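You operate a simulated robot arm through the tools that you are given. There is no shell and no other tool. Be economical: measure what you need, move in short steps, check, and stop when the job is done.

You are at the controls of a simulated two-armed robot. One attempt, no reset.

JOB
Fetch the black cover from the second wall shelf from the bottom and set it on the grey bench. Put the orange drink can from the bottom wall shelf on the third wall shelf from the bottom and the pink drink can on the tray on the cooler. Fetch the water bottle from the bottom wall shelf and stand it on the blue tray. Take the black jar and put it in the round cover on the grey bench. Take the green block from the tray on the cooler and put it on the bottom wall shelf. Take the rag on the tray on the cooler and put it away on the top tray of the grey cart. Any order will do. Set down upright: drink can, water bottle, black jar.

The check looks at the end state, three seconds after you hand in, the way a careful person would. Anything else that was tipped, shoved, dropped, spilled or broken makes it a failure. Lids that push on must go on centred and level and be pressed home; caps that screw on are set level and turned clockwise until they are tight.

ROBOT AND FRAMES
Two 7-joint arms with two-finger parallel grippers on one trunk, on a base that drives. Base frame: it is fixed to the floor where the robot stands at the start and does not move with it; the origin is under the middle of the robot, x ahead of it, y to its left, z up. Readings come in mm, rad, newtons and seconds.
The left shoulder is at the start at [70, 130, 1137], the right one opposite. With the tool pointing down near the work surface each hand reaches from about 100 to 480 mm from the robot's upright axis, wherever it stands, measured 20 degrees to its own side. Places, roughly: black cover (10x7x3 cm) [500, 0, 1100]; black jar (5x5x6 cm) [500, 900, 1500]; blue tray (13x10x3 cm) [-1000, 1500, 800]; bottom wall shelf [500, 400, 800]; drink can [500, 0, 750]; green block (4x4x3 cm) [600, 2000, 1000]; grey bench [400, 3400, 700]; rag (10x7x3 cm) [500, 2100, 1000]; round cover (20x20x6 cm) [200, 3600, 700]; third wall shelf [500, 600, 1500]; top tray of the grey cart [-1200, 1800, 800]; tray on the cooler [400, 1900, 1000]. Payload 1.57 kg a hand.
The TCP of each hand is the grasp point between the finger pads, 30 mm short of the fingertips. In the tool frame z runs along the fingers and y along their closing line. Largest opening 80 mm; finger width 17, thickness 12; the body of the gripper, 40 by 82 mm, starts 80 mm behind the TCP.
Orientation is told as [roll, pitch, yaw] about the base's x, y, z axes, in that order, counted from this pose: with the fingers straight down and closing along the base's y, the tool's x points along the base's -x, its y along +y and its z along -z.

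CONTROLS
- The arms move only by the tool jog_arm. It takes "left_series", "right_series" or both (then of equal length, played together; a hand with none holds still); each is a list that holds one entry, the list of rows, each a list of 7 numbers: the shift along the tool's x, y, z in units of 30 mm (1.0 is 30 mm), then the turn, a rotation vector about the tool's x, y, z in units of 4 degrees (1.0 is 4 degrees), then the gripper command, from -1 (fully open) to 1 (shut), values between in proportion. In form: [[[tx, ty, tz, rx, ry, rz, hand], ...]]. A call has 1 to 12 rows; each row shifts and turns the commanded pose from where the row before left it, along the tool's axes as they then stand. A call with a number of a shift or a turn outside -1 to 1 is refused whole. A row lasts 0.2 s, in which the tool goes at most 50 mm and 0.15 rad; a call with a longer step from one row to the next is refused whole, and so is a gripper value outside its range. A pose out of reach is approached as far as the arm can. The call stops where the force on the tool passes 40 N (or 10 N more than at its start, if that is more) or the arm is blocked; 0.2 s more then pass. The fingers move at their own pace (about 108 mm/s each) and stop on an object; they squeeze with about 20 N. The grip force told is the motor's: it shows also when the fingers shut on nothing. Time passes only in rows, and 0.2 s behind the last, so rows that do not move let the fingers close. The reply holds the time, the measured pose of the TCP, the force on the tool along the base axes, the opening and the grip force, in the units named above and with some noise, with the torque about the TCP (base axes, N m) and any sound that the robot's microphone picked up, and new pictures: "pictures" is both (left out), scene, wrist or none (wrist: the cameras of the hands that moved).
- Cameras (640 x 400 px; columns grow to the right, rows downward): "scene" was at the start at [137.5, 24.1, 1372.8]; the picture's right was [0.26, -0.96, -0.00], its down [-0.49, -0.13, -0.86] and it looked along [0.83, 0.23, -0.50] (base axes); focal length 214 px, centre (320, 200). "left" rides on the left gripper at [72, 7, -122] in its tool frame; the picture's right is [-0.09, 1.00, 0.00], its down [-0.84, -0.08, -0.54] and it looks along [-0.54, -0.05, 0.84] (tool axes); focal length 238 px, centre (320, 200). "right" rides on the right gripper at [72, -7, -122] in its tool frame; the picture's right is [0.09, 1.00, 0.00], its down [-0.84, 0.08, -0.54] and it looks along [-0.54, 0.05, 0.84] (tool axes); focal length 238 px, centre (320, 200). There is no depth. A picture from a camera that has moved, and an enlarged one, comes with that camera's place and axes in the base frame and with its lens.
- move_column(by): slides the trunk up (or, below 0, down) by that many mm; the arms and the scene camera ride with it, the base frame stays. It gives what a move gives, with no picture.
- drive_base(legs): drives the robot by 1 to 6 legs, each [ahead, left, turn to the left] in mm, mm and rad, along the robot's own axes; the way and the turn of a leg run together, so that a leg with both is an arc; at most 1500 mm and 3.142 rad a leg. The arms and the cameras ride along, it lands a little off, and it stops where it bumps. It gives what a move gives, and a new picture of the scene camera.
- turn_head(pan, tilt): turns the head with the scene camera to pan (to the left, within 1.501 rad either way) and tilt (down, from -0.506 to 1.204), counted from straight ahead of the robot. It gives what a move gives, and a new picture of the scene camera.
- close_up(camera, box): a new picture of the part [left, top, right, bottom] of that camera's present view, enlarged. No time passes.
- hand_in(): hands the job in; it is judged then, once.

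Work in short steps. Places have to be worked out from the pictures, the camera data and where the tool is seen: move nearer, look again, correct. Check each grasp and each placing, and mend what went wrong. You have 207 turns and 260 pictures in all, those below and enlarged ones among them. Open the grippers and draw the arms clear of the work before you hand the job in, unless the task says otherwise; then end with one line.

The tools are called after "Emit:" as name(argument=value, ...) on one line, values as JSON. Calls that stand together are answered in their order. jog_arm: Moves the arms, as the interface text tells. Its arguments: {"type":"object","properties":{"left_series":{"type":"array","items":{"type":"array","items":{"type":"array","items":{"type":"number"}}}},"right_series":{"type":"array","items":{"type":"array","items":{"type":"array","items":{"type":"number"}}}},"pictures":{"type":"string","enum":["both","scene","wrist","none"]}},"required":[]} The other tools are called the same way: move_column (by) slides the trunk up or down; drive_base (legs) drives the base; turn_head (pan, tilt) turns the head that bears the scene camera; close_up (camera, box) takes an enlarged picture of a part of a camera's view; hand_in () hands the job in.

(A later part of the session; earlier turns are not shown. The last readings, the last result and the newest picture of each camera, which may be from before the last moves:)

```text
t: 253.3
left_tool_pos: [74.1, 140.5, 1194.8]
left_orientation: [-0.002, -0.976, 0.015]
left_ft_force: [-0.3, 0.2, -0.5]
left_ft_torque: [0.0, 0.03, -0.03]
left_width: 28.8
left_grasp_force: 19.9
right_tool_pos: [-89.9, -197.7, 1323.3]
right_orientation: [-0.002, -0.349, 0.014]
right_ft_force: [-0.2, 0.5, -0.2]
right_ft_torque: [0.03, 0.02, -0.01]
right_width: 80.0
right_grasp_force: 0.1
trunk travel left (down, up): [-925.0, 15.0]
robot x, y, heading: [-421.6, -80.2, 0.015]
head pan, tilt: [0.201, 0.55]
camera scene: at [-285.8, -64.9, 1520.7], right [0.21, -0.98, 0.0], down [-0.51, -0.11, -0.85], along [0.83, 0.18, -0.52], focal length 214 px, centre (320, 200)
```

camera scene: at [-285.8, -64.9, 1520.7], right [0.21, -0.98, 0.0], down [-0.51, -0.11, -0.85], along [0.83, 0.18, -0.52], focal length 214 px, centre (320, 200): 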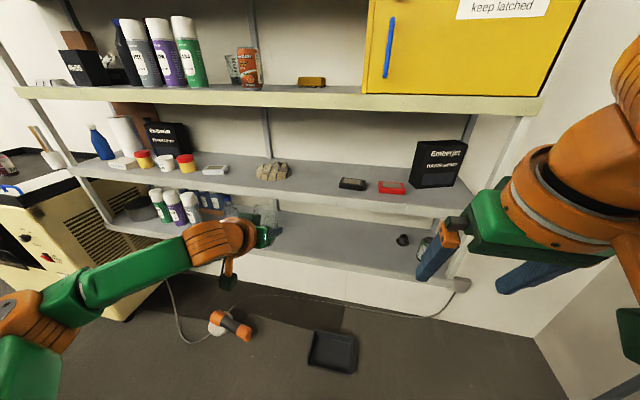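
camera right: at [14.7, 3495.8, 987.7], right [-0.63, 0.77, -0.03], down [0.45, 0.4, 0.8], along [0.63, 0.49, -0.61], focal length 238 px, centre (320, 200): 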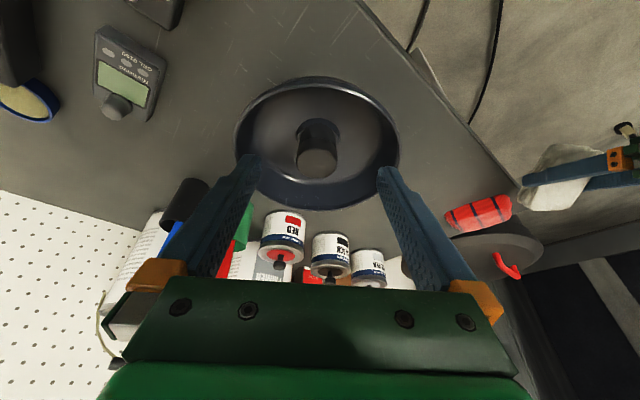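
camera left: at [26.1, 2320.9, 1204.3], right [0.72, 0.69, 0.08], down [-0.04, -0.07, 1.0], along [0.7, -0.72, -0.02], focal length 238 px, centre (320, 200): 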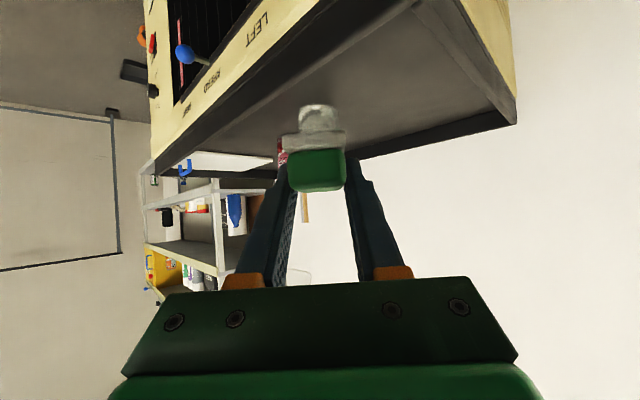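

Lowering the trunk 345 mm and driving 300 mm forward towards the bottom shelf.

Emit:
move_column(by=-345)

Emit:
drive_base(legs=[[300, 0, 0]])

Emit:
jog_arm(left_series=[[[-0.4, 0, 0.594, 0, 0, 0, 1], [-0.4, 0, 0.594, 0, 0, 0, 1], [-0.4, 0, 0.594, 0, 0, 0, 1], [-0.4, 0, 0.594, 0, 0, 0, 1], [0, 0, 0, 0, 0, 0, 1]]], pictures="both")

```text
t: 256.7
left_tool_pos: [74.6, 139.7, 849.8]
left_orientation: [-0.002, -0.976, 0.015]
left_ft_force: [-0.4, 0.7, 0.0]
left_ft_torque: [-0.01, 0.02, 0.01]
left_width: 28.9
left_grasp_force: 19.6
right_tool_pos: [-89.2, -196.9, 977.1]
right_orientation: [0.0, -0.349, 0.012]
right_ft_force: [0.6, 0.0, -0.1]
right_ft_torque: [0.0, -0.03, 0.0]
right_width: 79.8
right_grasp_force: 0.0
trunk travel left (down, up): [-580.0, 360.0]
robot x, y, heading: [-419.2, -84.9, 0.014]
head pan, tilt: [0.201, 0.55]
```

```text
t: 258.7
left_tool_pos: [372.2, 143.7, 850.7]
left_orientation: [0.0, -0.977, 0.014]
left_ft_force: [0.2, 0.0, 0.4]
left_ft_torque: [0.02, 0.0, 0.0]
left_width: 29.1
left_grasp_force: 19.6
right_tool_pos: [209.1, -192.8, 978.7]
right_orientation: [0.0, -0.349, 0.017]
right_ft_force: [0.1, 0.5, 0.5]
right_ft_torque: [0.0, 0.0, -0.01]
right_width: 79.9
right_grasp_force: 0.1
trunk travel left (down, up): [-580.0, 360.0]
robot x, y, heading: [-123.1, -81.4, 0.01]
head pan, tilt: [0.201, 0.55]
camera scene: at [12.0, -60.6, 1175.8], right [0.21, -0.98, 0.0], down [-0.51, -0.11, -0.85], along [0.83, 0.18, -0.52], focal length 214 px, centre (320, 200)
```

scene: 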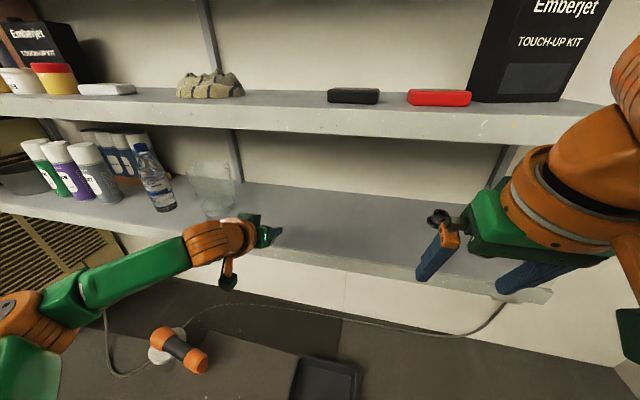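

```text
t: 259.9
left_tool_pos: [459.7, 145.7, 849.7]
left_orientation: [0.0, -0.975, 0.014]
left_ft_force: [-0.6, -0.6, 0.3]
left_ft_torque: [0.02, -0.01, 0.01]
left_width: 29.0
left_grasp_force: 20.0
right_tool_pos: [209.3, -193.2, 977.5]
right_orientation: [0.001, -0.348, 0.016]
right_ft_force: [0.6, 0.0, -0.3]
right_ft_torque: [-0.02, 0.0, 0.01]
right_width: 80.1
right_grasp_force: 0.2
trunk travel left (down, up): [-580.0, 360.0]
robot x, y, heading: [-123.2, -79.9, 0.014]
head pan, tilt: [0.201, 0.55]
camera scene: at [11.9, -60.4, 1175.8], right [0.21, -0.98, 0.0], down [-0.51, -0.11, -0.85], along [0.83, 0.18, -0.52], focal length 214 px, centre (320, 200)
camera left: at [318.9, 151.7, 859.4], right [0.04, 1.0, 0.08], down [0.02, -0.08, 1.0], along [1.0, -0.04, -0.02], focal length 238 px, centre (320, 200)
```

scene: 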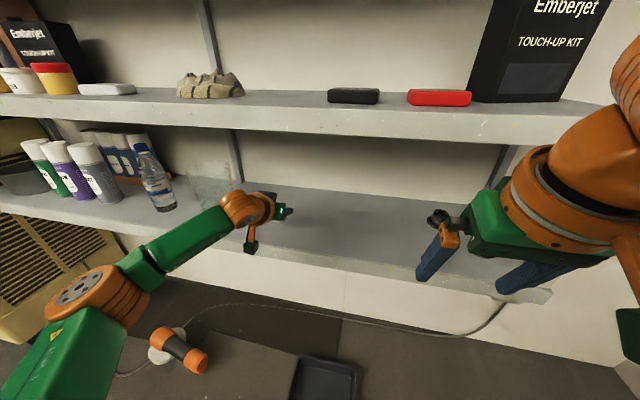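
left: 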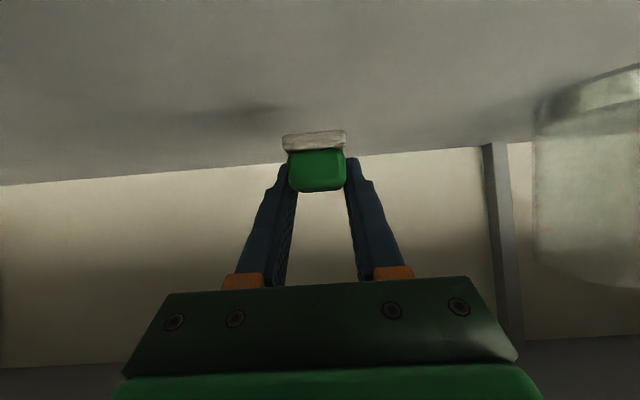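

Over the free spot. Lowering towards the shelf.

Emit:
jog_arm(left_series=[[[-0.22, 0, 0.33, 0, 0, 0, 1], [0.5, 0, 0.34, 0, 0, 0, 1], [0.5, 0, 0.34, 0, 0, 0, 1], [0, 0, 0, 0, 0, 0, 1]]], pictures="none")

Emit:
jog_arm(left_series=[[[0.11, 0, 0.075, 0, 0, 0, 1], [0.11, 0, 0.075, 0, 0, 0, 1], [0, 0, 0, 0, 0, 0, 1]]], pictures="wrist")

```text
t: 260.9
left_tool_pos: [469.7, 145.7, 813.3]
left_orientation: [-0.001, -0.976, 0.014]
left_ft_force: [0.6, -0.2, 0.1]
left_ft_torque: [0.02, 0.01, -0.01]
left_width: 29.0
left_grasp_force: 20.1
right_tool_pos: [210.5, -193.0, 978.6]
right_orientation: [-0.001, -0.35, 0.014]
right_ft_force: [0.2, -0.2, 0.9]
right_ft_torque: [0.03, -0.02, -0.03]
right_width: 80.0
right_grasp_force: 0.2
trunk travel left (down, up): [-580.0, 360.0]
robot x, y, heading: [-129.3, -80.9, 0.016]
head pan, tilt: [0.201, 0.55]
```

```text
t: 261.7
left_tool_pos: [469.2, 145.3, 807.3]
left_orientation: [-0.001, -0.979, 0.013]
left_ft_force: [4.2, 1.0, 10.4]
left_ft_torque: [0.02, 0.15, 0.0]
left_width: 28.9
left_grasp_force: 19.9
right_tool_pos: [207.7, -193.6, 978.7]
right_orientation: [0.002, -0.352, 0.014]
right_ft_force: [0.1, 0.6, 0.2]
right_ft_torque: [0.02, 0.0, -0.02]
right_width: 80.0
right_grasp_force: 0.0
trunk travel left (down, up): [-580.0, 360.0]
robot x, y, heading: [-127.0, -78.2, 0.018]
head pan, tilt: [0.201, 0.55]
camera left: at [328.1, 150.6, 816.9], right [0.04, 1.0, 0.08], down [0.02, -0.08, 1.0], along [1.0, -0.04, -0.02], focal length 238 px, centre (320, 200)
```

left: 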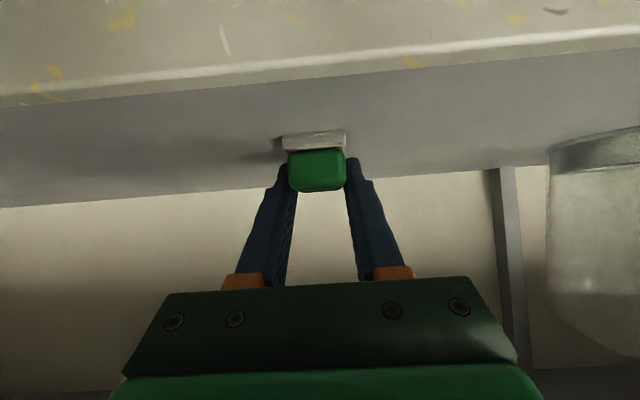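

Contact at z≈807. Releasing and backing out.

Emit:
jog_arm(left_series=[[[0, 0, 0, 0, 0, 0, 0], [0, 0, 0, 0, 0, 0, -0.5], [0, 0, 0, 0, 0, 0, -0.5], [0.28, 0, -0.41, 0, 0, 0, -0.5], [0.5, 0, -0.75, 0, 0, 0, -0.5], [0.5, 0, -0.75, 0, 0, 0, -1], [0.5, 0, -0.75, 0, 0, 0, -1], [0.5, 0, -0.75, 0, 0, 0, -1], [0, 0, 0, 0, 0, 0, -1]]], pictures="wrist")

```text
t: 263.7
left_tool_pos: [346.4, 143.3, 807.3]
left_orientation: [0.002, -0.975, 0.018]
left_ft_force: [0.8, -0.5, 0.4]
left_ft_torque: [0.0, 0.0, 0.01]
left_width: 80.2
left_grasp_force: 0.1
right_tool_pos: [208.6, -193.3, 977.4]
right_orientation: [0.001, -0.348, 0.016]
right_ft_force: [-0.2, -0.4, 0.7]
right_ft_torque: [-0.03, -0.01, 0.02]
right_width: 80.0
right_grasp_force: 0.1
trunk travel left (down, up): [-580.0, 360.0]
robot x, y, heading: [-127.8, -83.7, 0.008]
head pan, tilt: [0.201, 0.55]
camera left: at [206.4, 148.6, 817.3], right [0.04, 1.0, 0.08], down [0.02, -0.08, 1.0], along [1.0, -0.04, -0.02], focal length 238 px, centre (320, 200)
```

left: 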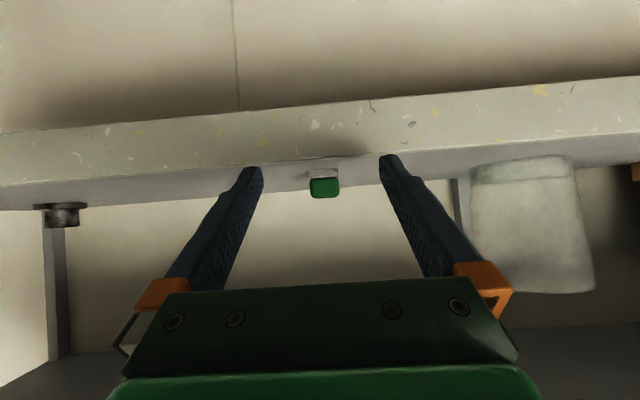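

The green block is on the bottom shelf. Next is the black cover on shelf 2, at about (476,−26). Its graspable 7 cm side lies along x, so I need the left hand pointing sideways (towards −y), tilted down. I back off, raise the trunk, turn right 0.7 rad, then reorient the hand.

Emit:
drive_base(legs=[[-200, 0, 0], [0, 0, -0.71]])

Emit:
move_column(by=355)

Emit:
jog_arm(left_series=[[[0.47, 0, 0, 0, 1, 0, -1], [0.47, 0, 0, 0, 1, 0, -1], [0.47, 0, 0, 0, 1, 0, -1], [0.47, 0, 0, 0, 1, 0, -1], [0, -0.3, 0, 0.643, 0, 0.766, -1], [0, -0.3, 0, 0.643, 0, 0.766, -1], [0, -0.3, 0, 0.643, 0, 0.766, -1], [0, -0.3, 0, 0.643, 0, 0.766, -1], [0, -0.3, 0, 0.643, 0, 0.766, -1], [0, -0.3, 0, 0.643, 0, 0.766, -1], [0, -0.3, 0, 0.643, 0, 0.766, -1], [0, 0, 0, 0, 0, 0, -1]]], pictures="none")

```text
t: 267.2
left_tool_pos: [179.5, -232.9, 808.6]
left_orientation: [0.0, -0.977, -0.714]
left_ft_force: [-0.3, -0.1, -0.5]
left_ft_torque: [0.0, 0.02, 0.01]
left_width: 80.0
left_grasp_force: 0.2
right_tool_pos: [-147.9, -390.1, 977.1]
right_orientation: [0.0, -0.349, -0.714]
right_ft_force: [-0.7, -1.4, -0.4]
right_ft_torque: [0.03, 0.01, -0.02]
right_width: 79.7
right_grasp_force: 0.1
trunk travel left (down, up): [-580.0, 360.0]
robot x, y, heading: [-322.6, -87.7, -0.715]
head pan, tilt: [0.201, 0.55]
camera scene: at [-206.7, -160.2, 1175.7], right [-0.49, -0.87, 0.0], down [-0.46, 0.26, -0.85], along [0.74, -0.42, -0.52], focal length 214 px, centre (320, 200)
```

scene: 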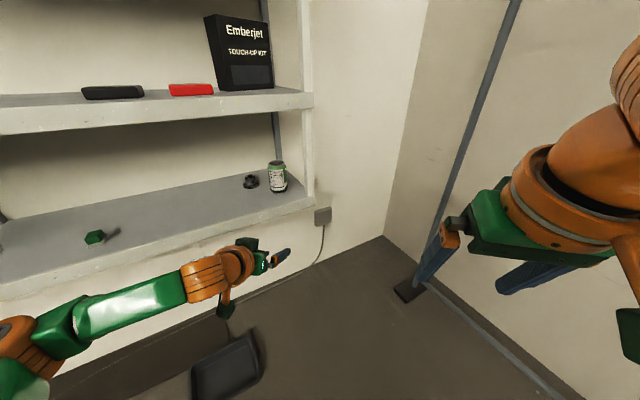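

```text
t: 270.7
left_tool_pos: [180.2, -232.2, 1162.5]
left_orientation: [-0.001, -0.977, -0.715]
left_ft_force: [-0.2, 0.0, -1.4]
left_ft_torque: [-0.04, 0.01, 0.01]
left_width: 79.8
left_grasp_force: 0.0
right_tool_pos: [-149.2, -391.0, 1332.2]
right_orientation: [0.0, -0.349, -0.714]
right_ft_force: [0.0, -0.6, 0.2]
right_ft_torque: [-0.03, 0.0, 0.0]
right_width: 79.9
right_grasp_force: 0.1
trunk travel left (down, up): [-935.0, 5.0]
robot x, y, heading: [-322.0, -82.9, -0.717]
head pan, tilt: [0.201, 0.55]
```

```text
t: 273.3
left_tool_pos: [103.0, -246.8, 1118.9]
left_orientation: [-0.003, -0.697, -1.202]
left_ft_force: [-0.4, 0.7, -0.6]
left_ft_torque: [-0.03, 0.0, 0.0]
left_width: 79.8
left_grasp_force: 0.1
right_tool_pos: [-149.0, -390.5, 1331.7]
right_orientation: [-0.002, -0.349, -0.714]
right_ft_force: [-0.3, 0.3, -0.5]
right_ft_torque: [0.01, 0.0, -0.01]
right_width: 79.9
right_grasp_force: 0.0
trunk travel left (down, up): [-935.0, 5.0]
robot x, y, heading: [-323.6, -85.1, -0.714]
head pan, tilt: [0.201, 0.55]
```

Continuing the yaw to −90° and raising the hand 100 mm.

Emit:
jog_arm(left_series=[[[0, -0.3, 0, 0.643, 0, 0.766, -1], [0, -0.3, 0, 0.643, 0, 0.766, -1], [0, -0.3, 0, 0.643, 0, 0.766, -1], [0, -0.3, 0, 0.643, 0, 0.766, -1], [0, -0.3, 0, 0.643, 0, 0.766, -1], [0, -0.1, 0, 0.19, 0, 0.22, -1], [-0.643, 0, -0.766, 0, 0, 0, -1], [-0.643, 0, -0.766, 0, 0, 0, -1], [-0.643, 0, -0.766, 0, 0, 0, -1], [0, 0, 0, 0, 0, 0, -1]]], pictures="scene")

```text
t: 275.5
left_tool_pos: [56.5, -256.0, 1210.1]
left_orientation: [-0.003, -0.698, -1.572]
left_ft_force: [-0.7, 0.6, -1.1]
left_ft_torque: [0.0, 0.01, -0.01]
left_width: 80.0
left_grasp_force: 0.0
right_tool_pos: [-148.8, -390.8, 1332.9]
right_orientation: [0.0, -0.349, -0.713]
right_ft_force: [-0.1, 0.2, -0.8]
right_ft_torque: [-0.02, -0.02, -0.04]
right_width: 79.9
right_grasp_force: 0.1
trunk travel left (down, up): [-935.0, 5.0]
robot x, y, heading: [-324.4, -85.7, -0.716]
head pan, tilt: [0.201, 0.55]
camera scene: at [-206.7, -160.2, 1530.7], right [-0.49, -0.87, 0.0], down [-0.46, 0.26, -0.85], along [0.74, -0.42, -0.52], focal length 214 px, centre (320, 200)
```

scene: 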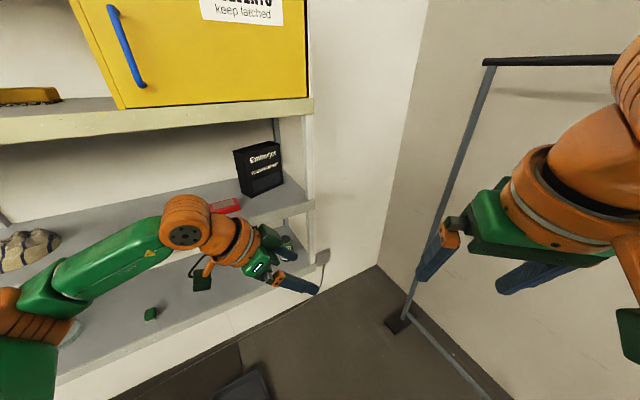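

Hand oriented. Lowering it 38 mm and driving towards the shelf so that it comes in near the cover.

Emit:
jog_arm(left_series=[[[0.41, 0, 0.485, 0, 0, 0, -1], [0.41, 0, 0.485, 0, 0, 0, -1], [0, 0, 0, 0, 0, 0, -1]]], pictures="none")

Emit:
drive_base(legs=[[60, 340, 0]])

Emit:
jog_arm(left_series=[[[0, 0, 0, 0, 0, 0, -1]]], pictures="wrist")

```text
t: 276.3
left_tool_pos: [55.0, -256.9, 1171.8]
left_orientation: [-0.004, -0.697, -1.569]
left_ft_force: [-0.1, -0.4, -0.9]
left_ft_torque: [0.01, -0.01, 0.01]
left_width: 79.9
left_grasp_force: 0.1
right_tool_pos: [-147.9, -390.7, 1332.1]
right_orientation: [0.001, -0.348, -0.714]
right_ft_force: [0.8, -0.2, -0.4]
right_ft_torque: [0.03, 0.02, -0.05]
right_width: 79.9
right_grasp_force: 0.0
trunk travel left (down, up): [-935.0, 5.0]
robot x, y, heading: [-323.7, -83.6, -0.718]
head pan, tilt: [0.201, 0.55]
```

```text
t: 278.5
left_tool_pos: [322.5, -38.7, 1172.0]
left_orientation: [0.0, -0.695, -1.569]
left_ft_force: [-0.4, 0.4, 0.8]
left_ft_torque: [-0.03, 0.0, 0.01]
left_width: 80.3
left_grasp_force: 0.0
right_tool_pos: [119.4, -172.5, 1332.5]
right_orientation: [0.002, -0.349, -0.713]
right_ft_force: [0.0, 0.8, -0.4]
right_ft_torque: [0.0, -0.05, 0.03]
right_width: 79.9
right_grasp_force: 0.0
trunk travel left (down, up): [-935.0, 5.0]
robot x, y, heading: [-57.5, 135.0, -0.714]
head pan, tilt: [0.201, 0.55]
camera scene: at [58.7, 57.5, 1530.8], right [-0.49, -0.87, 0.0], down [-0.45, 0.26, -0.85], along [0.74, -0.42, -0.52], focal length 214 px, centre (320, 200)
```

scene: 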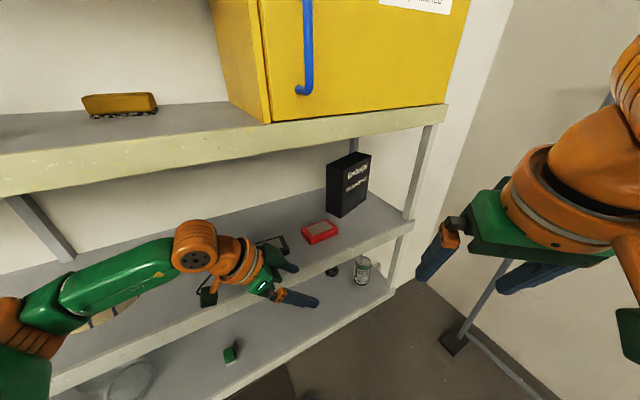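

```text
t: 278.9
left_tool_pos: [325.1, -36.1, 1170.6]
left_orientation: [-0.004, -0.698, -1.566]
left_ft_force: [-1.2, -0.1, -0.9]
left_ft_torque: [0.02, 0.0, 0.01]
left_width: 80.0
left_grasp_force: 0.1
right_tool_pos: [121.4, -169.9, 1332.2]
right_orientation: [0.0, -0.349, -0.713]
right_ft_force: [0.0, 0.0, 0.5]
right_ft_torque: [0.0, -0.01, -0.01]
right_width: 79.9
right_grasp_force: 0.0
trunk travel left (down, up): [-935.0, 5.0]
robot x, y, heading: [-54.4, 137.4, -0.711]
head pan, tilt: [0.201, 0.55]
camera left: at [332.3, 98.9, 1219.5], right [1.0, -0.07, 0.06], down [-0.07, -0.29, 0.95], along [-0.05, -0.95, -0.3], focal length 238 px, centre (320, 200)
```

left: 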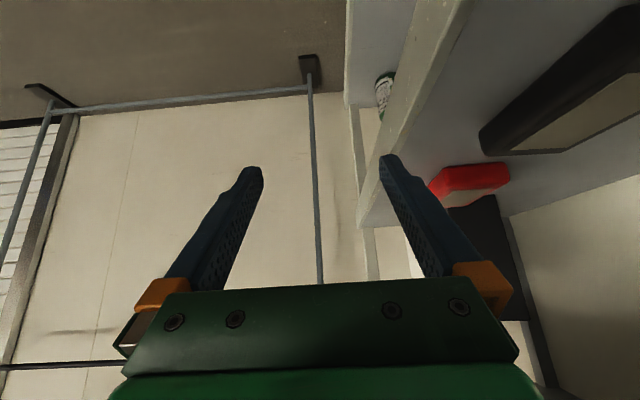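

A close-up of the cover from the wrist camera.

Emit:
close_up(camera="left", box=[380, 0, 640, 220])

Emit:
close_up(camera="scene", box=[190, 200, 350, 300])

```text
1.82 times, centred on (510, 110) of left
camera zoom: at [332.3, 98.9, 1219.5], right [1.0, -0.07, 0.06], down [-0.07, -0.29, 0.95], along [-0.05, -0.95, -0.3], focal length 433 px, centre (-26, 364)
```

zoom: 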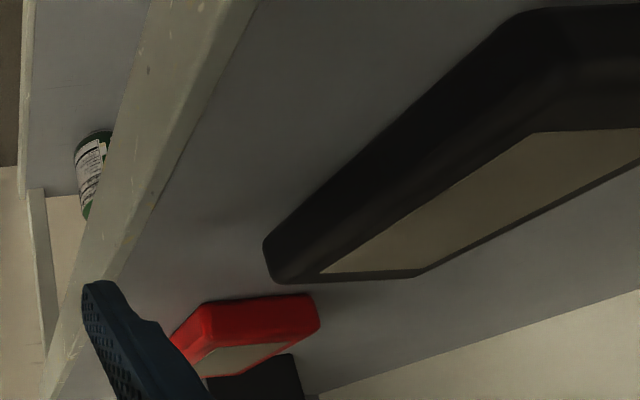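

```text
4.00 times, centred on (270, 250) of scene
camera zoom: at [62.6, 60.7, 1530.7], right [-0.49, -0.87, 0.0], down [-0.46, 0.26, -0.85], along [0.74, -0.42, -0.52], focal length 858 px, centre (520, 0)
```

zoom: 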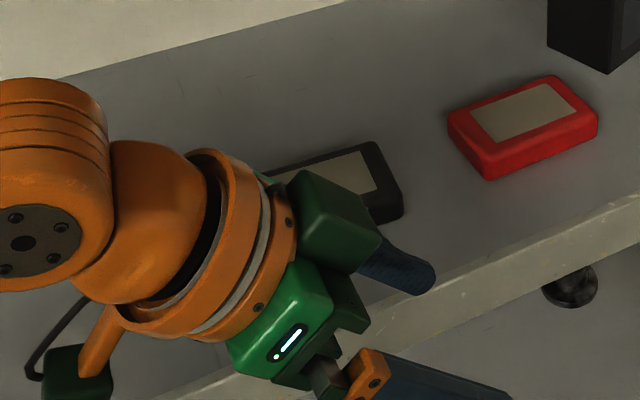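

Triangulation puts the cover centre at about (485,−29), top z≈1139, yaw ≈ −4°. I'll drive 45 mm closer, yaw the tool −4° and move the hand over it at z≈1185 for a check.

Emit:
drive_base(legs=[[34, 29, 0]])

Emit:
jog_arm(left_series=[[[-0.21, 0.4, -0.25, 0.643, 0, 0.766, -1], [0.2, 0.9, -0.17, 0, 0, 0, -1], [0.2, 0.9, -0.17, 0, 0, 0, -1], [0, 0.9, 0, 0, 0, 0, -1], [0, 0.7, 0, 0, 0, 0, -1], [0, 0, 0, 0, 0, 0, -1]]], pictures="both")

```text
t: 279.8
left_tool_pos: [359.1, -37.4, 1175.6]
left_orientation: [0.007, -0.697, -1.574]
left_ft_force: [-1.0, 0.2, 0.2]
left_ft_torque: [0.02, -0.06, 0.07]
left_width: 79.8
left_grasp_force: 0.0
right_tool_pos: [156.2, -170.4, 1333.4]
right_orientation: [0.007, -0.354, -0.716]
right_ft_force: [-1.0, 0.6, 0.2]
right_ft_torque: [0.02, -0.07, 0.02]
right_width: 79.9
right_grasp_force: 0.1
trunk travel left (down, up): [-935.0, 5.0]
robot x, y, heading: [-11.7, 133.6, -0.717]
head pan, tilt: [0.201, 0.55]
camera scene: at [94.7, 59.3, 1531.7], right [-0.49, -0.87, 0.0], down [-0.45, 0.26, -0.86], along [0.75, -0.42, -0.52], focal length 214 px, centre (320, 200)
```

scene: 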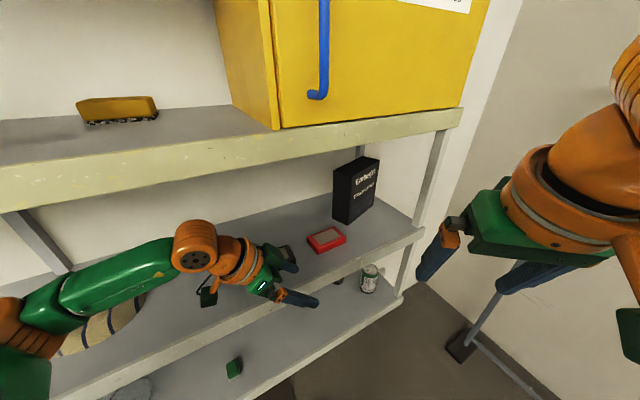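

```text
t: 281.2
left_tool_pos: [367.5, -36.6, 1170.9]
left_orientation: [-0.002, -0.697, -1.571]
left_ft_force: [0.2, 0.4, -0.2]
left_ft_torque: [0.0, 0.01, 0.04]
left_width: 80.1
left_grasp_force: 0.1
left hand out of reach, approached as far as the arm can: row 1, 2, 3, 4, 5
right_tool_pos: [163.7, -170.1, 1333.1]
right_orientation: [0.001, -0.35, -0.715]
right_ft_force: [-0.8, 1.3, 0.5]
right_ft_torque: [0.01, 0.0, -0.01]
right_width: 79.8
right_grasp_force: 0.0
trunk travel left (down, up): [-935.0, 5.0]
robot x, y, heading: [-12.4, 131.2, -0.71]
head pan, tilt: [0.201, 0.55]
camera scene: at [105.0, 59.5, 1530.8], right [-0.49, -0.87, 0.0], down [-0.45, 0.26, -0.85], along [0.74, -0.42, -0.52], focal length 214 px, centre (320, 200)
camera left: at [375.2, 97.7, 1220.1], right [1.0, -0.07, 0.06], down [-0.08, -0.29, 0.95], along [-0.05, -0.95, -0.3], focal length 238 px, centre (320, 200)
```

scene: 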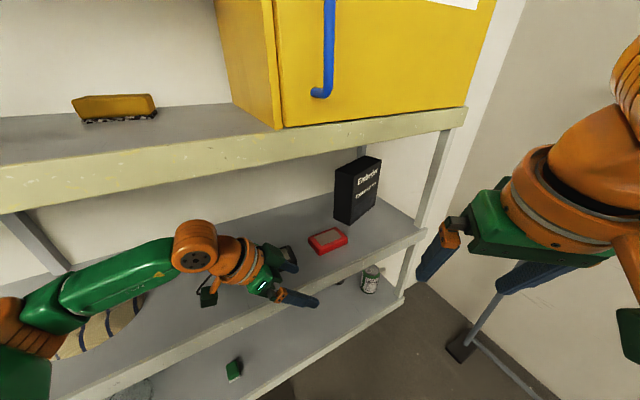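
left: 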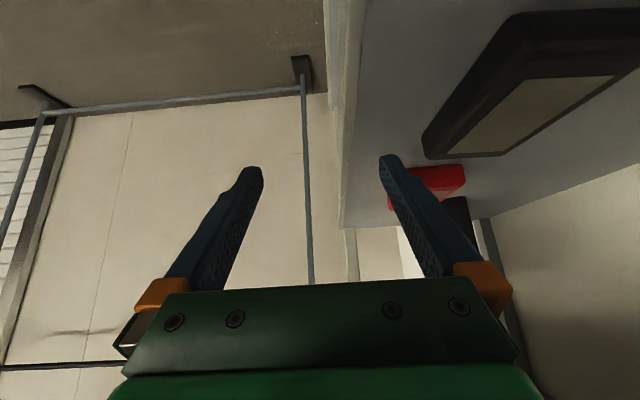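

The wrist yaw is at its limit, so I'll turn the robot further right (heading ≈ −1.2) and relax the wrist yaw.

Emit:
drive_base(legs=[[0, 0, -0.49]])

Emit:
jog_arm(left_series=[[[0, 0.25, 0, -0.63, 0, -0.75, -1], [0, 0.25, 0, -0.63, 0, -0.75, -1], [0, 0.25, 0, -0.63, 0, -0.75, -1], [0, 0.25, 0, -0.63, 0, -0.75, -1], [0, 0.25, 0, -0.63, 0, -0.75, -1], [0, 0.25, 0, -0.63, 0, -0.75, -1], [0, 0, 0, 0, 0, 0, -1]]], pictures="none")

```text
t: 283.0
left_tool_pos: [244.1, -195.7, 1170.6]
left_orientation: [-0.003, -0.698, -2.06]
left_ft_force: [-0.2, -0.1, 0.4]
left_ft_torque: [0.0, 0.02, 0.0]
left_width: 80.0
left_grasp_force: 0.1
right_tool_pos: [2.0, -216.2, 1332.4]
right_orientation: [0.0, -0.349, -1.205]
right_ft_force: [-0.5, 0.2, -0.2]
right_ft_torque: [-0.03, 0.0, -0.01]
right_width: 80.0
right_grasp_force: 0.1
trunk travel left (down, up): [-935.0, 5.0]
robot x, y, heading: [-7.6, 136.2, -1.205]
head pan, tilt: [0.201, 0.55]
camera scene: at [57.2, 14.2, 1530.7], right [-0.84, -0.54, 0.0], down [-0.28, 0.44, -0.85], along [0.46, -0.72, -0.52], focal length 214 px, centre (320, 200)
```

scene: 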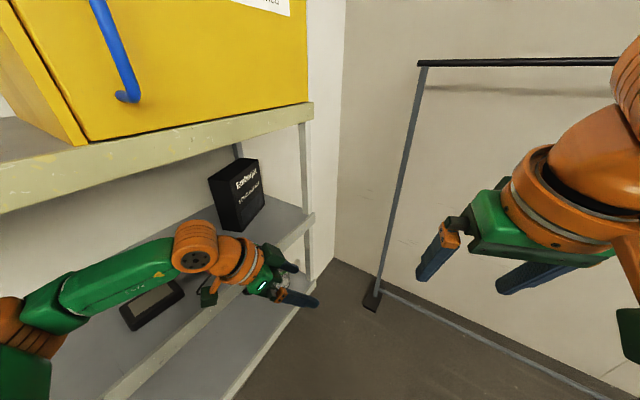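

```text
t: 284.6
left_tool_pos: [285.0, -209.6, 1171.2]
left_orientation: [-0.002, -0.697, -1.647]
left_ft_force: [0.6, -0.2, -0.6]
left_ft_torque: [-0.04, -0.02, 0.01]
left_width: 80.0
left_grasp_force: 0.0
right_tool_pos: [-0.6, -216.9, 1333.2]
right_orientation: [0.001, -0.348, -1.205]
right_ft_force: [0.2, -0.3, -0.4]
right_ft_torque: [-0.01, 0.03, -0.02]
right_width: 79.9
right_grasp_force: 0.1
trunk travel left (down, up): [-935.0, 5.0]
robot x, y, heading: [-7.5, 135.3, -1.205]
head pan, tilt: [0.201, 0.55]
```

This view shows the cover well. Taking a close-up to refine.

Emit:
close_up(camera="scene", box=[90, 250, 250, 350])

```text
4.00 times, centred on (170, 300) of scene
camera zoom: at [56.2, 13.7, 1530.7], right [-0.84, -0.54, 0.0], down [-0.28, 0.44, -0.85], along [0.46, -0.72, -0.52], focal length 858 px, centre (920, -200)
```

zoom: 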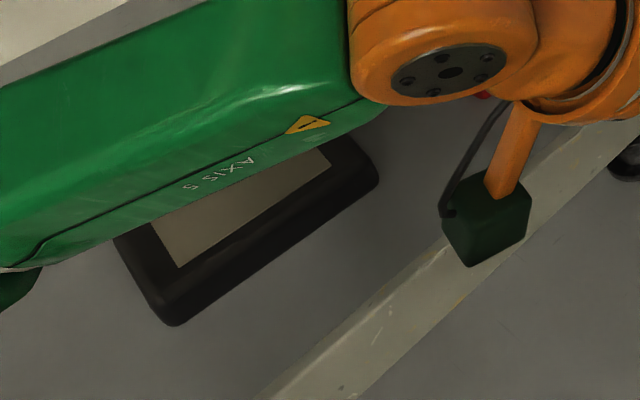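

Refined: front edge x≈452, centre (486,−27), top ≈1139. Driving along so the hand lines up, and raising it 15 mm.

Emit:
jog_arm(left_series=[[[-0.32, 0, -0.38, 0, 0, 0, -1], [0, 0, 0, 0, 0, 0, -1]]], pictures="none")

Emit:
drive_base(legs=[[-165, 113, 0]])

Emit:
jog_arm(left_series=[[[0, 0.9, 0, 0, 0, 0, -1], [0, 0.9, 0, 0, 0, 0, -1], [0, 0.9, 0, 0, 0, 0, -1], [0, 0, 0, 0, 0, 0, -1]]], pictures="both")

```text
t: 285.2
left_tool_pos: [285.4, -210.1, 1186.1]
left_orientation: [-0.004, -0.696, -1.65]
left_ft_force: [0.6, 0.5, 0.5]
left_ft_torque: [0.02, 0.02, -0.02]
left_width: 80.1
left_grasp_force: 0.1
right_tool_pos: [0.0, -217.3, 1331.9]
right_orientation: [-0.001, -0.349, -1.204]
right_ft_force: [-0.2, 1.1, 0.0]
right_ft_torque: [0.01, 0.03, -0.03]
right_width: 79.7
right_grasp_force: 0.0
trunk travel left (down, up): [-935.0, 5.0]
robot x, y, heading: [-11.9, 138.4, -1.205]
head pan, tilt: [0.201, 0.55]
```

```text
t: 286.8
left_tool_pos: [330.8, -19.5, 1185.5]
left_orientation: [-0.002, -0.695, -1.649]
left_ft_force: [-0.5, 0.2, -0.4]
left_ft_torque: [-0.01, 0.01, -0.02]
left_width: 80.1
left_grasp_force: 0.1
right_tool_pos: [44.3, -27.8, 1330.3]
right_orientation: [0.003, -0.346, -1.205]
right_ft_force: [0.3, 0.0, -1.0]
right_ft_torque: [-0.01, -0.05, -0.05]
right_width: 80.3
right_grasp_force: 0.1
trunk travel left (down, up): [-935.0, 5.0]
robot x, y, heading: [34.4, 330.1, -1.201]
head pan, tilt: [0.201, 0.55]
camera scene: at [100.3, 202.5, 1530.3], right [-0.84, -0.54, 0.0], down [-0.28, 0.44, -0.85], along [0.46, -0.72, -0.53], focal length 214 px, centre (320, 200)
```

scene: 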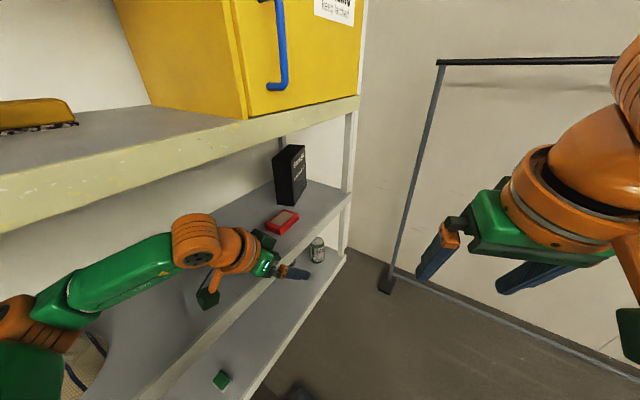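

```text
t: 287.8
left_tool_pos: [412.8, -18.4, 1187.1]
left_orientation: [-0.002, -0.698, -1.649]
left_ft_force: [0.1, 0.6, 0.3]
left_ft_torque: [0.0, 0.0, 0.03]
left_width: 80.1
left_grasp_force: 0.0
right_tool_pos: [45.8, -22.3, 1333.0]
right_orientation: [0.0, -0.35, -1.202]
right_ft_force: [0.0, 1.3, -0.2]
right_ft_torque: [-0.01, -0.02, -0.02]
right_width: 79.9
right_grasp_force: 0.0
trunk travel left (down, up): [-935.0, 5.0]
robot x, y, heading: [35.7, 328.7, -1.206]
head pan, tilt: [0.201, 0.55]
camera scene: at [101.6, 209.1, 1530.8], right [-0.84, -0.54, 0.0], down [-0.28, 0.44, -0.85], along [0.46, -0.72, -0.52], focal length 214 px, centre (320, 200)
camera left: at [431.1, 113.9, 1234.3], right [0.99, -0.15, 0.06], down [-0.1, -0.29, 0.95], along [-0.13, -0.95, -0.3], focal length 238 px, centre (320, 200)
```

scene: 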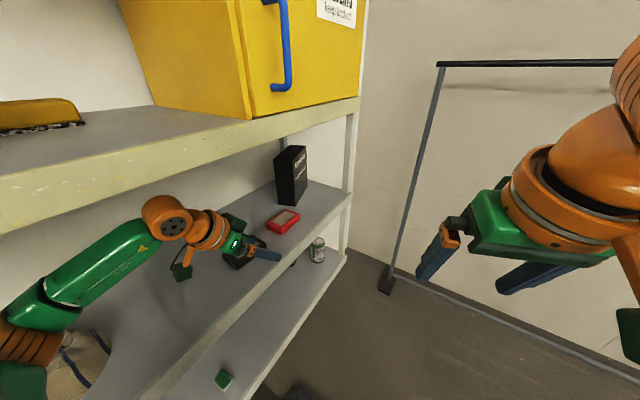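
left: 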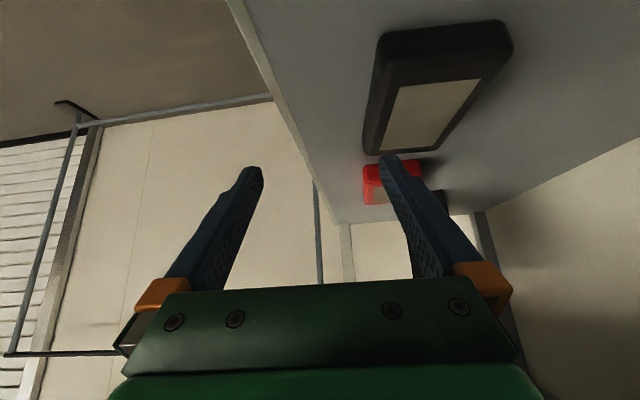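

Cover mid-line is x≈480 at the grip point. Moving 68 mm further in and checking from above.

Emit:
jog_arm(left_series=[[[0, 0.76, 0, 0.2, 0, 0.23, -1], [0, 0.76, 0, 0, 0, 0, -1], [0, 0.75, 0, 0, 0, 0, -1], [0, 0, 0, 0, 0, 0, -1]]], pictures="wrist")

```text
t: 288.8
left_tool_pos: [412.6, -20.6, 1185.1]
left_orientation: [-0.003, -0.696, -1.649]
left_ft_force: [-0.8, -0.5, -0.6]
left_ft_torque: [0.0, -0.04, 0.0]
left_width: 80.0
left_grasp_force: 0.1
left hand out of reach, approached as far as the arm can: row 1, 2, 3
right_tool_pos: [45.7, -23.2, 1332.2]
right_orientation: [0.0, -0.351, -1.205]
right_ft_force: [0.5, -0.1, 0.5]
right_ft_torque: [0.0, -0.03, 0.01]
right_width: 80.0
right_grasp_force: 0.0
trunk travel left (down, up): [-935.0, 5.0]
robot x, y, heading: [34.1, 332.7, -1.201]
head pan, tilt: [0.201, 0.55]
camera left: at [430.9, 113.0, 1234.1], right [0.99, -0.15, 0.06], down [-0.1, -0.29, 0.95], along [-0.13, -0.95, -0.3], focal length 238 px, centre (320, 200)
```

left: 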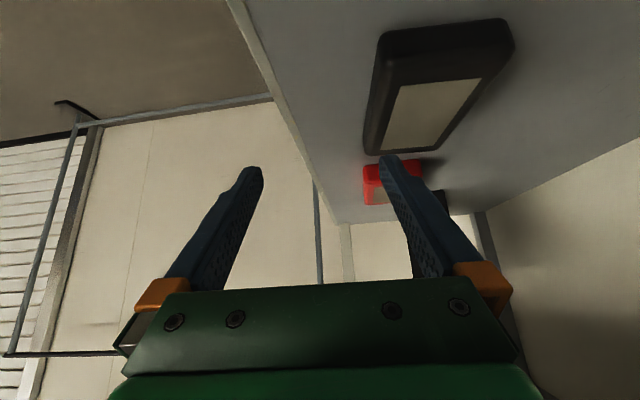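

Reach is limited this way round, and the elbow would be over the glove. Better plan: face the shelf squarely and use the right hand pointing straight down, yawed 90°. Backing out first and squaring up.

Emit:
drive_base(legs=[[-100, -262, 0], [0, 0, 1.205]])

Emit:
jog_arm(left_series=[[[0.3, 0.1, -0.3, -0.63, 0, -0.75, -1], [0.3, 0.1, -0.3, -0.63, 0, -0.75, -1], [0.3, 0.1, -0.3, -0.63, 0, -0.75, -1], [0.3, 0.1, -0.3, -0.63, 0, -0.75, -1], [0.3, 0.1, -0.3, -0.63, 0, -0.75, -1], [0.3, 0.1, -0.3, -0.63, 0, -0.75, -1], [0, 0, 0, -0.3, 0, -0.36, -1], [0, 0, 0, 0, 0, 0, -1]]], right_series=[[[0.47, 0, 0, 0, 1, 0, -1], [0.47, 0, 0, 0, 1, 0, -1], [0.47, 0, 0, 0, 1, 0, -1], [0.47, 0, 0, 0, 1, 0, -1], [0.47, 0, 0, 0, 1, 0, -1], [0, 0, 0, 0, 0, -1, -1], [0, 0, 0, 0, 0, -1, -1], [0, 0, 0, 0, 0, 0, -1]]], pictures="scene")

```text
t: 293.8
left_tool_pos: [218.0, 558.8, 1185.3]
left_orientation: [-0.001, -0.696, -0.442]
left_ft_force: [0.3, 0.2, 0.1]
left_ft_torque: [0.02, -0.04, 0.0]
left_width: 79.9
left_grasp_force: 0.0
right_tool_pos: [90.6, 213.3, 1332.8]
right_orientation: [0.0, -0.35, 0.004]
right_ft_force: [-0.5, -0.1, -0.3]
right_ft_torque: [0.0, 0.01, 0.0]
right_width: 80.2
right_grasp_force: 0.0
trunk travel left (down, up): [-935.0, 5.0]
robot x, y, heading: [-247.3, 327.2, 0.001]
head pan, tilt: [0.201, 0.55]
camera scene: at [-105.5, 347.5, 1530.7], right [0.2, -0.98, 0.0], down [-0.51, -0.11, -0.85], along [0.83, 0.17, -0.52], focal length 214 px, centre (320, 200)
```

scene: 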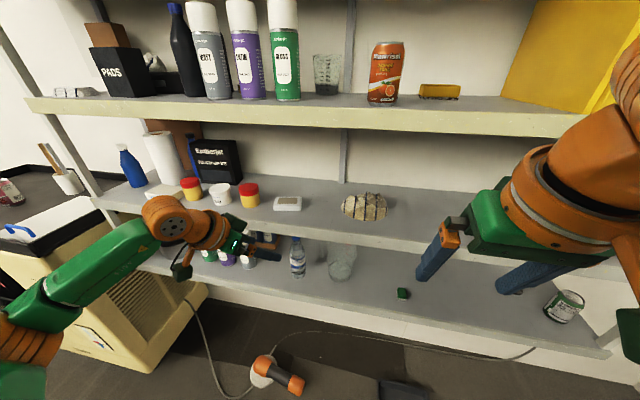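

```text
t: 295.6
left_tool_pos: [150.1, 595.1, 1191.3]
left_orientation: [-0.002, -0.696, 0.002]
left_ft_force: [0.7, 0.2, -0.3]
left_ft_torque: [0.0, 0.04, -0.02]
left_width: 80.0
left_grasp_force: 0.0
right_tool_pos: [22.2, 213.8, 1318.4]
right_orientation: [0.0, 0.0, 0.145]
right_ft_force: [0.0, -0.6, 0.2]
right_ft_torque: [-0.01, -0.01, -0.04]
right_width: 80.2
right_grasp_force: 0.0
trunk travel left (down, up): [-935.0, 5.0]
robot x, y, heading: [-249.0, 327.2, 0.005]
head pan, tilt: [0.201, 0.55]
camera scene: at [-105.3, 348.0, 1530.7], right [0.2, -0.98, 0.0], down [-0.51, -0.11, -0.85], along [0.83, 0.17, -0.52], focal length 214 px, centre (320, 200)
```

scene: 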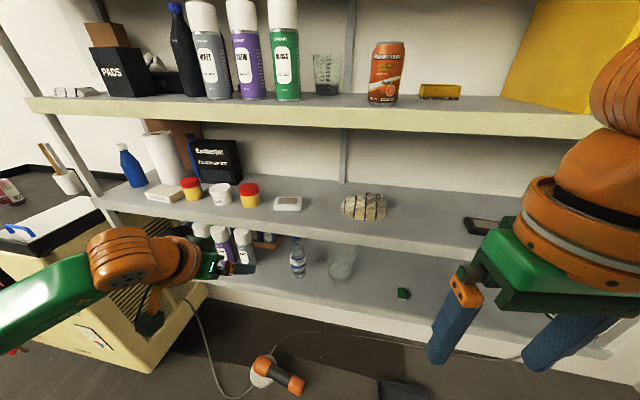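

Pitch is vertical now. Continuing the right hand's yaw towards +85°.

Emit:
jog_arm(right_series=[[[0, 0, 0, 0, 0, -1, -1], [0, 0, 0, 0, 0, -1, -1], [0, 0, 0, 0, 0, -1, -1], [0, 0, 0, 0, 0, -1, -1], [0, 0, 0, 0, 0, -1, -1], [0, 0, 0, 0, 0, -1, -1], [0, 0, 0, 0, 0, -1, -1], [0, 0, 0, 0, 0, -1, -1], [0, 0, 0, 0, 0, -1, -1], [0, 0, 0, 0, 0, -1, -1], [0, 0, 0, 0, 0, -1, -1], [0, 0, 0, 0, 0, -1, -1]]], pictures="none")

Emit:
jog_arm(right_series=[[[0, 0, 0, 0, 0, -1, -1], [0, 0, 0, 0, 0, -1, -1], [0, 0, 0, 0, 0, -1, -1], [0, 0, 0, 0, 0, -1, -1], [0, 0, 0, 0, 0, -1, -1], [0, 0, 0, 0, 0, -1, -1], [0, 0, 0, 0, 0, -1, -1], [0, 0, 0, 0, 0, 0, -1]]], pictures="none")

```text
t: 298.2
left_tool_pos: [150.2, 594.8, 1192.3]
left_orientation: [-0.002, -0.696, 0.002]
left_ft_force: [-0.1, 0.0, -0.3]
left_ft_torque: [0.01, 0.0, 0.02]
left_width: 79.8
left_grasp_force: 0.0
right_tool_pos: [21.3, 213.7, 1319.1]
right_orientation: [0.0, 0.001, 0.982]
right_ft_force: [1.1, 0.4, 0.1]
right_ft_torque: [-0.01, -0.02, -0.04]
right_width: 80.0
right_grasp_force: 0.0
trunk travel left (down, up): [-935.0, 5.0]
robot x, y, heading: [-241.7, 328.3, 0.007]
head pan, tilt: [0.201, 0.55]
```

```text
t: 300.0
left_tool_pos: [150.6, 594.8, 1191.9]
left_orientation: [-0.004, -0.696, 0.001]
left_ft_force: [-0.2, 0.4, -0.2]
left_ft_torque: [-0.02, -0.03, 0.04]
left_width: 80.1
left_grasp_force: 0.1
right_tool_pos: [-1.5, 227.8, 1300.8]
right_orientation: [0.002, 0.0, 1.472]
right_ft_force: [1.0, -0.2, 1.3]
right_ft_torque: [0.0, -0.01, 0.03]
right_width: 80.3
right_grasp_force: 0.1
right hand out of reach, approached as far as the arm can: row 4, 5, 6, 7
trunk travel left (down, up): [-935.0, 5.0]
robot x, y, heading: [-242.4, 328.6, 0.008]
head pan, tilt: [0.201, 0.55]
```

Yaw ≈84° reached, near the limit. I'll turn the robot 0.3 rad left to give the wrist margin, then lower and extend the hand while still clear of the shelf.

Emit:
drive_base(legs=[[0, 0, 0.3]])

Emit:
jog_arm(right_series=[[[0, 0, 0.9, 0, 0, 1, -1], [0, 0, 0.9, 0, 0, 1, -1], [0, 0, 0.9, 0, 0, 1, -1], [0, 0, 0.9, 0, 0, 1, -1], [-0.352, -0.88, 0, 0, 0, 0, -1], [-0.352, -0.88, 0, 0, 0, 0, -1], [-0.352, -0.88, 0, 0, 0, 0, -1], [-0.352, -0.88, 0, 0, 0, 0, -1], [-0.352, -0.88, 0, 0, 0, 0, -1], [-0.352, -0.88, 0, 0, 0, 0, -1], [-0.352, -0.88, 0, 0, 0, 0, -1], [0, 0, 0, 0, 0, 0, -1]]], pictures="scene")

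```text
t: 301.4
left_tool_pos: [56.1, 697.0, 1192.6]
left_orientation: [-0.001, -0.696, 0.3]
left_ft_force: [0.1, -0.3, 0.7]
left_ft_torque: [-0.01, 0.0, -0.01]
left_width: 80.0
left_grasp_force: 0.1
right_tool_pos: [19.3, 301.9, 1301.5]
right_orientation: [0.0, -0.001, 1.766]
right_ft_force: [0.1, -0.9, 0.9]
right_ft_torque: [-0.02, -0.06, 0.02]
right_width: 80.0
right_grasp_force: 0.0
trunk travel left (down, up): [-935.0, 5.0]
robot x, y, heading: [-237.0, 328.7, 0.303]
head pan, tilt: [0.201, 0.55]
camera scene: at [-116.3, 386.8, 1530.7], right [0.48, -0.88, 0.0], down [-0.46, -0.25, -0.85], along [0.75, 0.41, -0.52], focal length 214 px, centre (320, 200)
```

scene: 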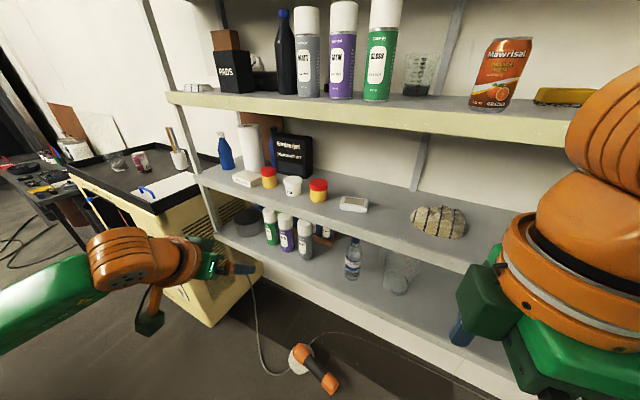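

```text
t: 303.9
left_tool_pos: [55.0, 698.8, 1191.7]
left_orientation: [-0.002, -0.697, 0.299]
left_ft_force: [-0.1, 1.0, 0.3]
left_ft_torque: [0.02, 0.0, 0.03]
left_width: 80.0
left_grasp_force: 0.1
right_tool_pos: [109.7, 339.8, 1194.9]
right_orientation: [-0.002, -0.003, 1.485]
right_ft_force: [-0.5, -0.1, -0.5]
right_ft_torque: [0.02, 0.01, 0.0]
right_width: 80.1
right_grasp_force: 0.1
right hand out of reach, approached as far as the arm can: row 8, 9, 10, 11
trunk travel left (down, up): [-935.0, 5.0]
robot x, y, heading: [-245.5, 329.8, 0.301]
head pan, tilt: [0.201, 0.55]
camera scene: at [-117.1, 387.7, 1530.7], right [0.48, -0.88, 0.0], down [-0.46, -0.25, -0.85], along [0.75, 0.41, -0.52], focal length 214 px, centre (320, 200)
```

scene: 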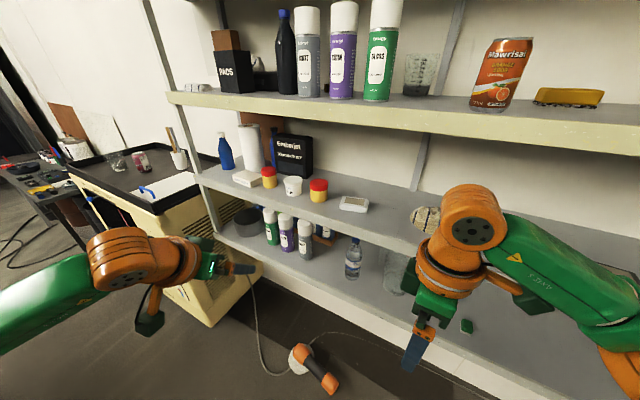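

Vertical is too tall for the gap and limited in yaw. I'll return to the left hand at 40° pitch but with the robot closer (wrist less outboard), at heading −0.8. Turning and yawing the left hand now.

Emit:
drive_base(legs=[[0, 0, -1.1]])

Emit:
jog_arm(left_series=[[[0, -0.3, 0, 0.643, 0, 0.766, -1], [0, -0.3, 0, 0.643, 0, 0.766, -1], [0, -0.3, 0, 0.643, 0, 0.766, -1], [0, -0.3, 0, 0.643, 0, 0.766, -1], [0, -0.3, 0, 0.643, 0, 0.766, -1], [0, -0.3, 0, 0.643, 0, 0.766, -1], [0, -0.3, 0, 0.643, 0, 0.766, -1], [0, -0.3, 0, 0.643, 0, 0.766, -1], [0, -0.3, 0, 0.643, 0, 0.766, -1], [0, -0.3, 0, 0.643, 0, 0.766, -1], [0, -0.3, 0, 0.643, 0, 0.766, -1], [0, -0.3, 0, 0.643, 0, 0.766, -1]]], pictures="none")

```text
t: 307.1
left_tool_pos: [222.7, 239.3, 1191.0]
left_orientation: [-0.002, -0.697, -0.783]
left_ft_force: [0.1, -0.3, -0.5]
left_ft_torque: [-0.01, -0.01, 0.01]
left_width: 80.2
left_grasp_force: 0.1
right_tool_pos: [-67.0, 22.6, 1195.4]
right_orientation: [0.0, 0.002, 0.402]
right_ft_force: [0.8, 0.4, -0.8]
right_ft_torque: [0.02, 0.02, -0.01]
right_width: 79.9
right_grasp_force: 0.1
trunk travel left (down, up): [-935.0, 5.0]
robot x, y, heading: [-243.8, 327.8, -0.783]
head pan, tilt: [0.201, 0.55]
camera scene: at [-132.5, 245.5, 1530.7], right [-0.55, -0.84, 0.0], down [-0.44, 0.29, -0.85], along [0.71, -0.47, -0.52], focal length 214 px, centre (320, 200)
```

scene: 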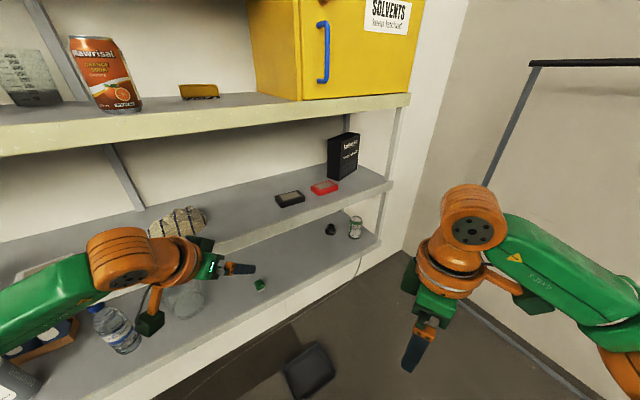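

```text
t: 309.7
left_tool_pos: [136.4, 197.1, 1195.7]
left_orientation: [0.014, -0.691, -1.532]
left_ft_force: [0.5, 0.3, -0.4]
left_ft_torque: [-0.01, 0.03, -0.01]
left_width: 80.1
left_grasp_force: 0.1
left hand out of reach, approached as far as the arm can: row 11, 12
right_tool_pos: [-67.9, 22.1, 1194.7]
right_orientation: [-0.002, -0.002, 0.405]
right_ft_force: [0.0, 0.3, -0.3]
right_ft_torque: [0.0, 0.04, 0.0]
right_width: 80.1
right_grasp_force: 0.0
trunk travel left (down, up): [-935.0, 5.0]
robot x, y, heading: [-243.4, 327.3, -0.776]
head pan, tilt: [0.201, 0.55]
```

Moving the wrist inboard and forward, then finishing the yaw.

Emit:
jog_arm(left_series=[[[-0.715, 0.14, 0.6, 0, 0, 0, -1], [-0.715, 0.14, 0.6, 0, 0, 0, -1], [-0.715, 0.14, 0.6, 0, 0, 0, -1], [-0.715, 0.14, 0.6, 0, 0, 0, -1], [0, -0.2, 0, 0.643, 0, 0.766, -1], [0, -0.2, 0, 0.643, 0, 0.766, -1], [0, 0, 0, 0, 0, 0, -1]]], pictures="none")

```text
t: 311.3
left_tool_pos: [153.4, 86.9, 1198.2]
left_orientation: [0.08, -0.683, -1.624]
left_ft_force: [0.3, -0.2, 0.4]
left_ft_torque: [0.0, -0.01, -0.01]
left_width: 79.9
left_grasp_force: 0.0
left hand out of reach, approached as far as the arm can: row 5, 6
right_tool_pos: [-68.9, 22.7, 1195.1]
right_orientation: [-0.002, -0.002, 0.403]
right_ft_force: [0.1, 0.2, 0.1]
right_ft_torque: [-0.05, 0.04, -0.01]
right_width: 80.1
right_grasp_force: 0.0
trunk travel left (down, up): [-935.0, 5.0]
robot x, y, heading: [-245.5, 329.2, -0.78]
head pan, tilt: [0.201, 0.55]
```

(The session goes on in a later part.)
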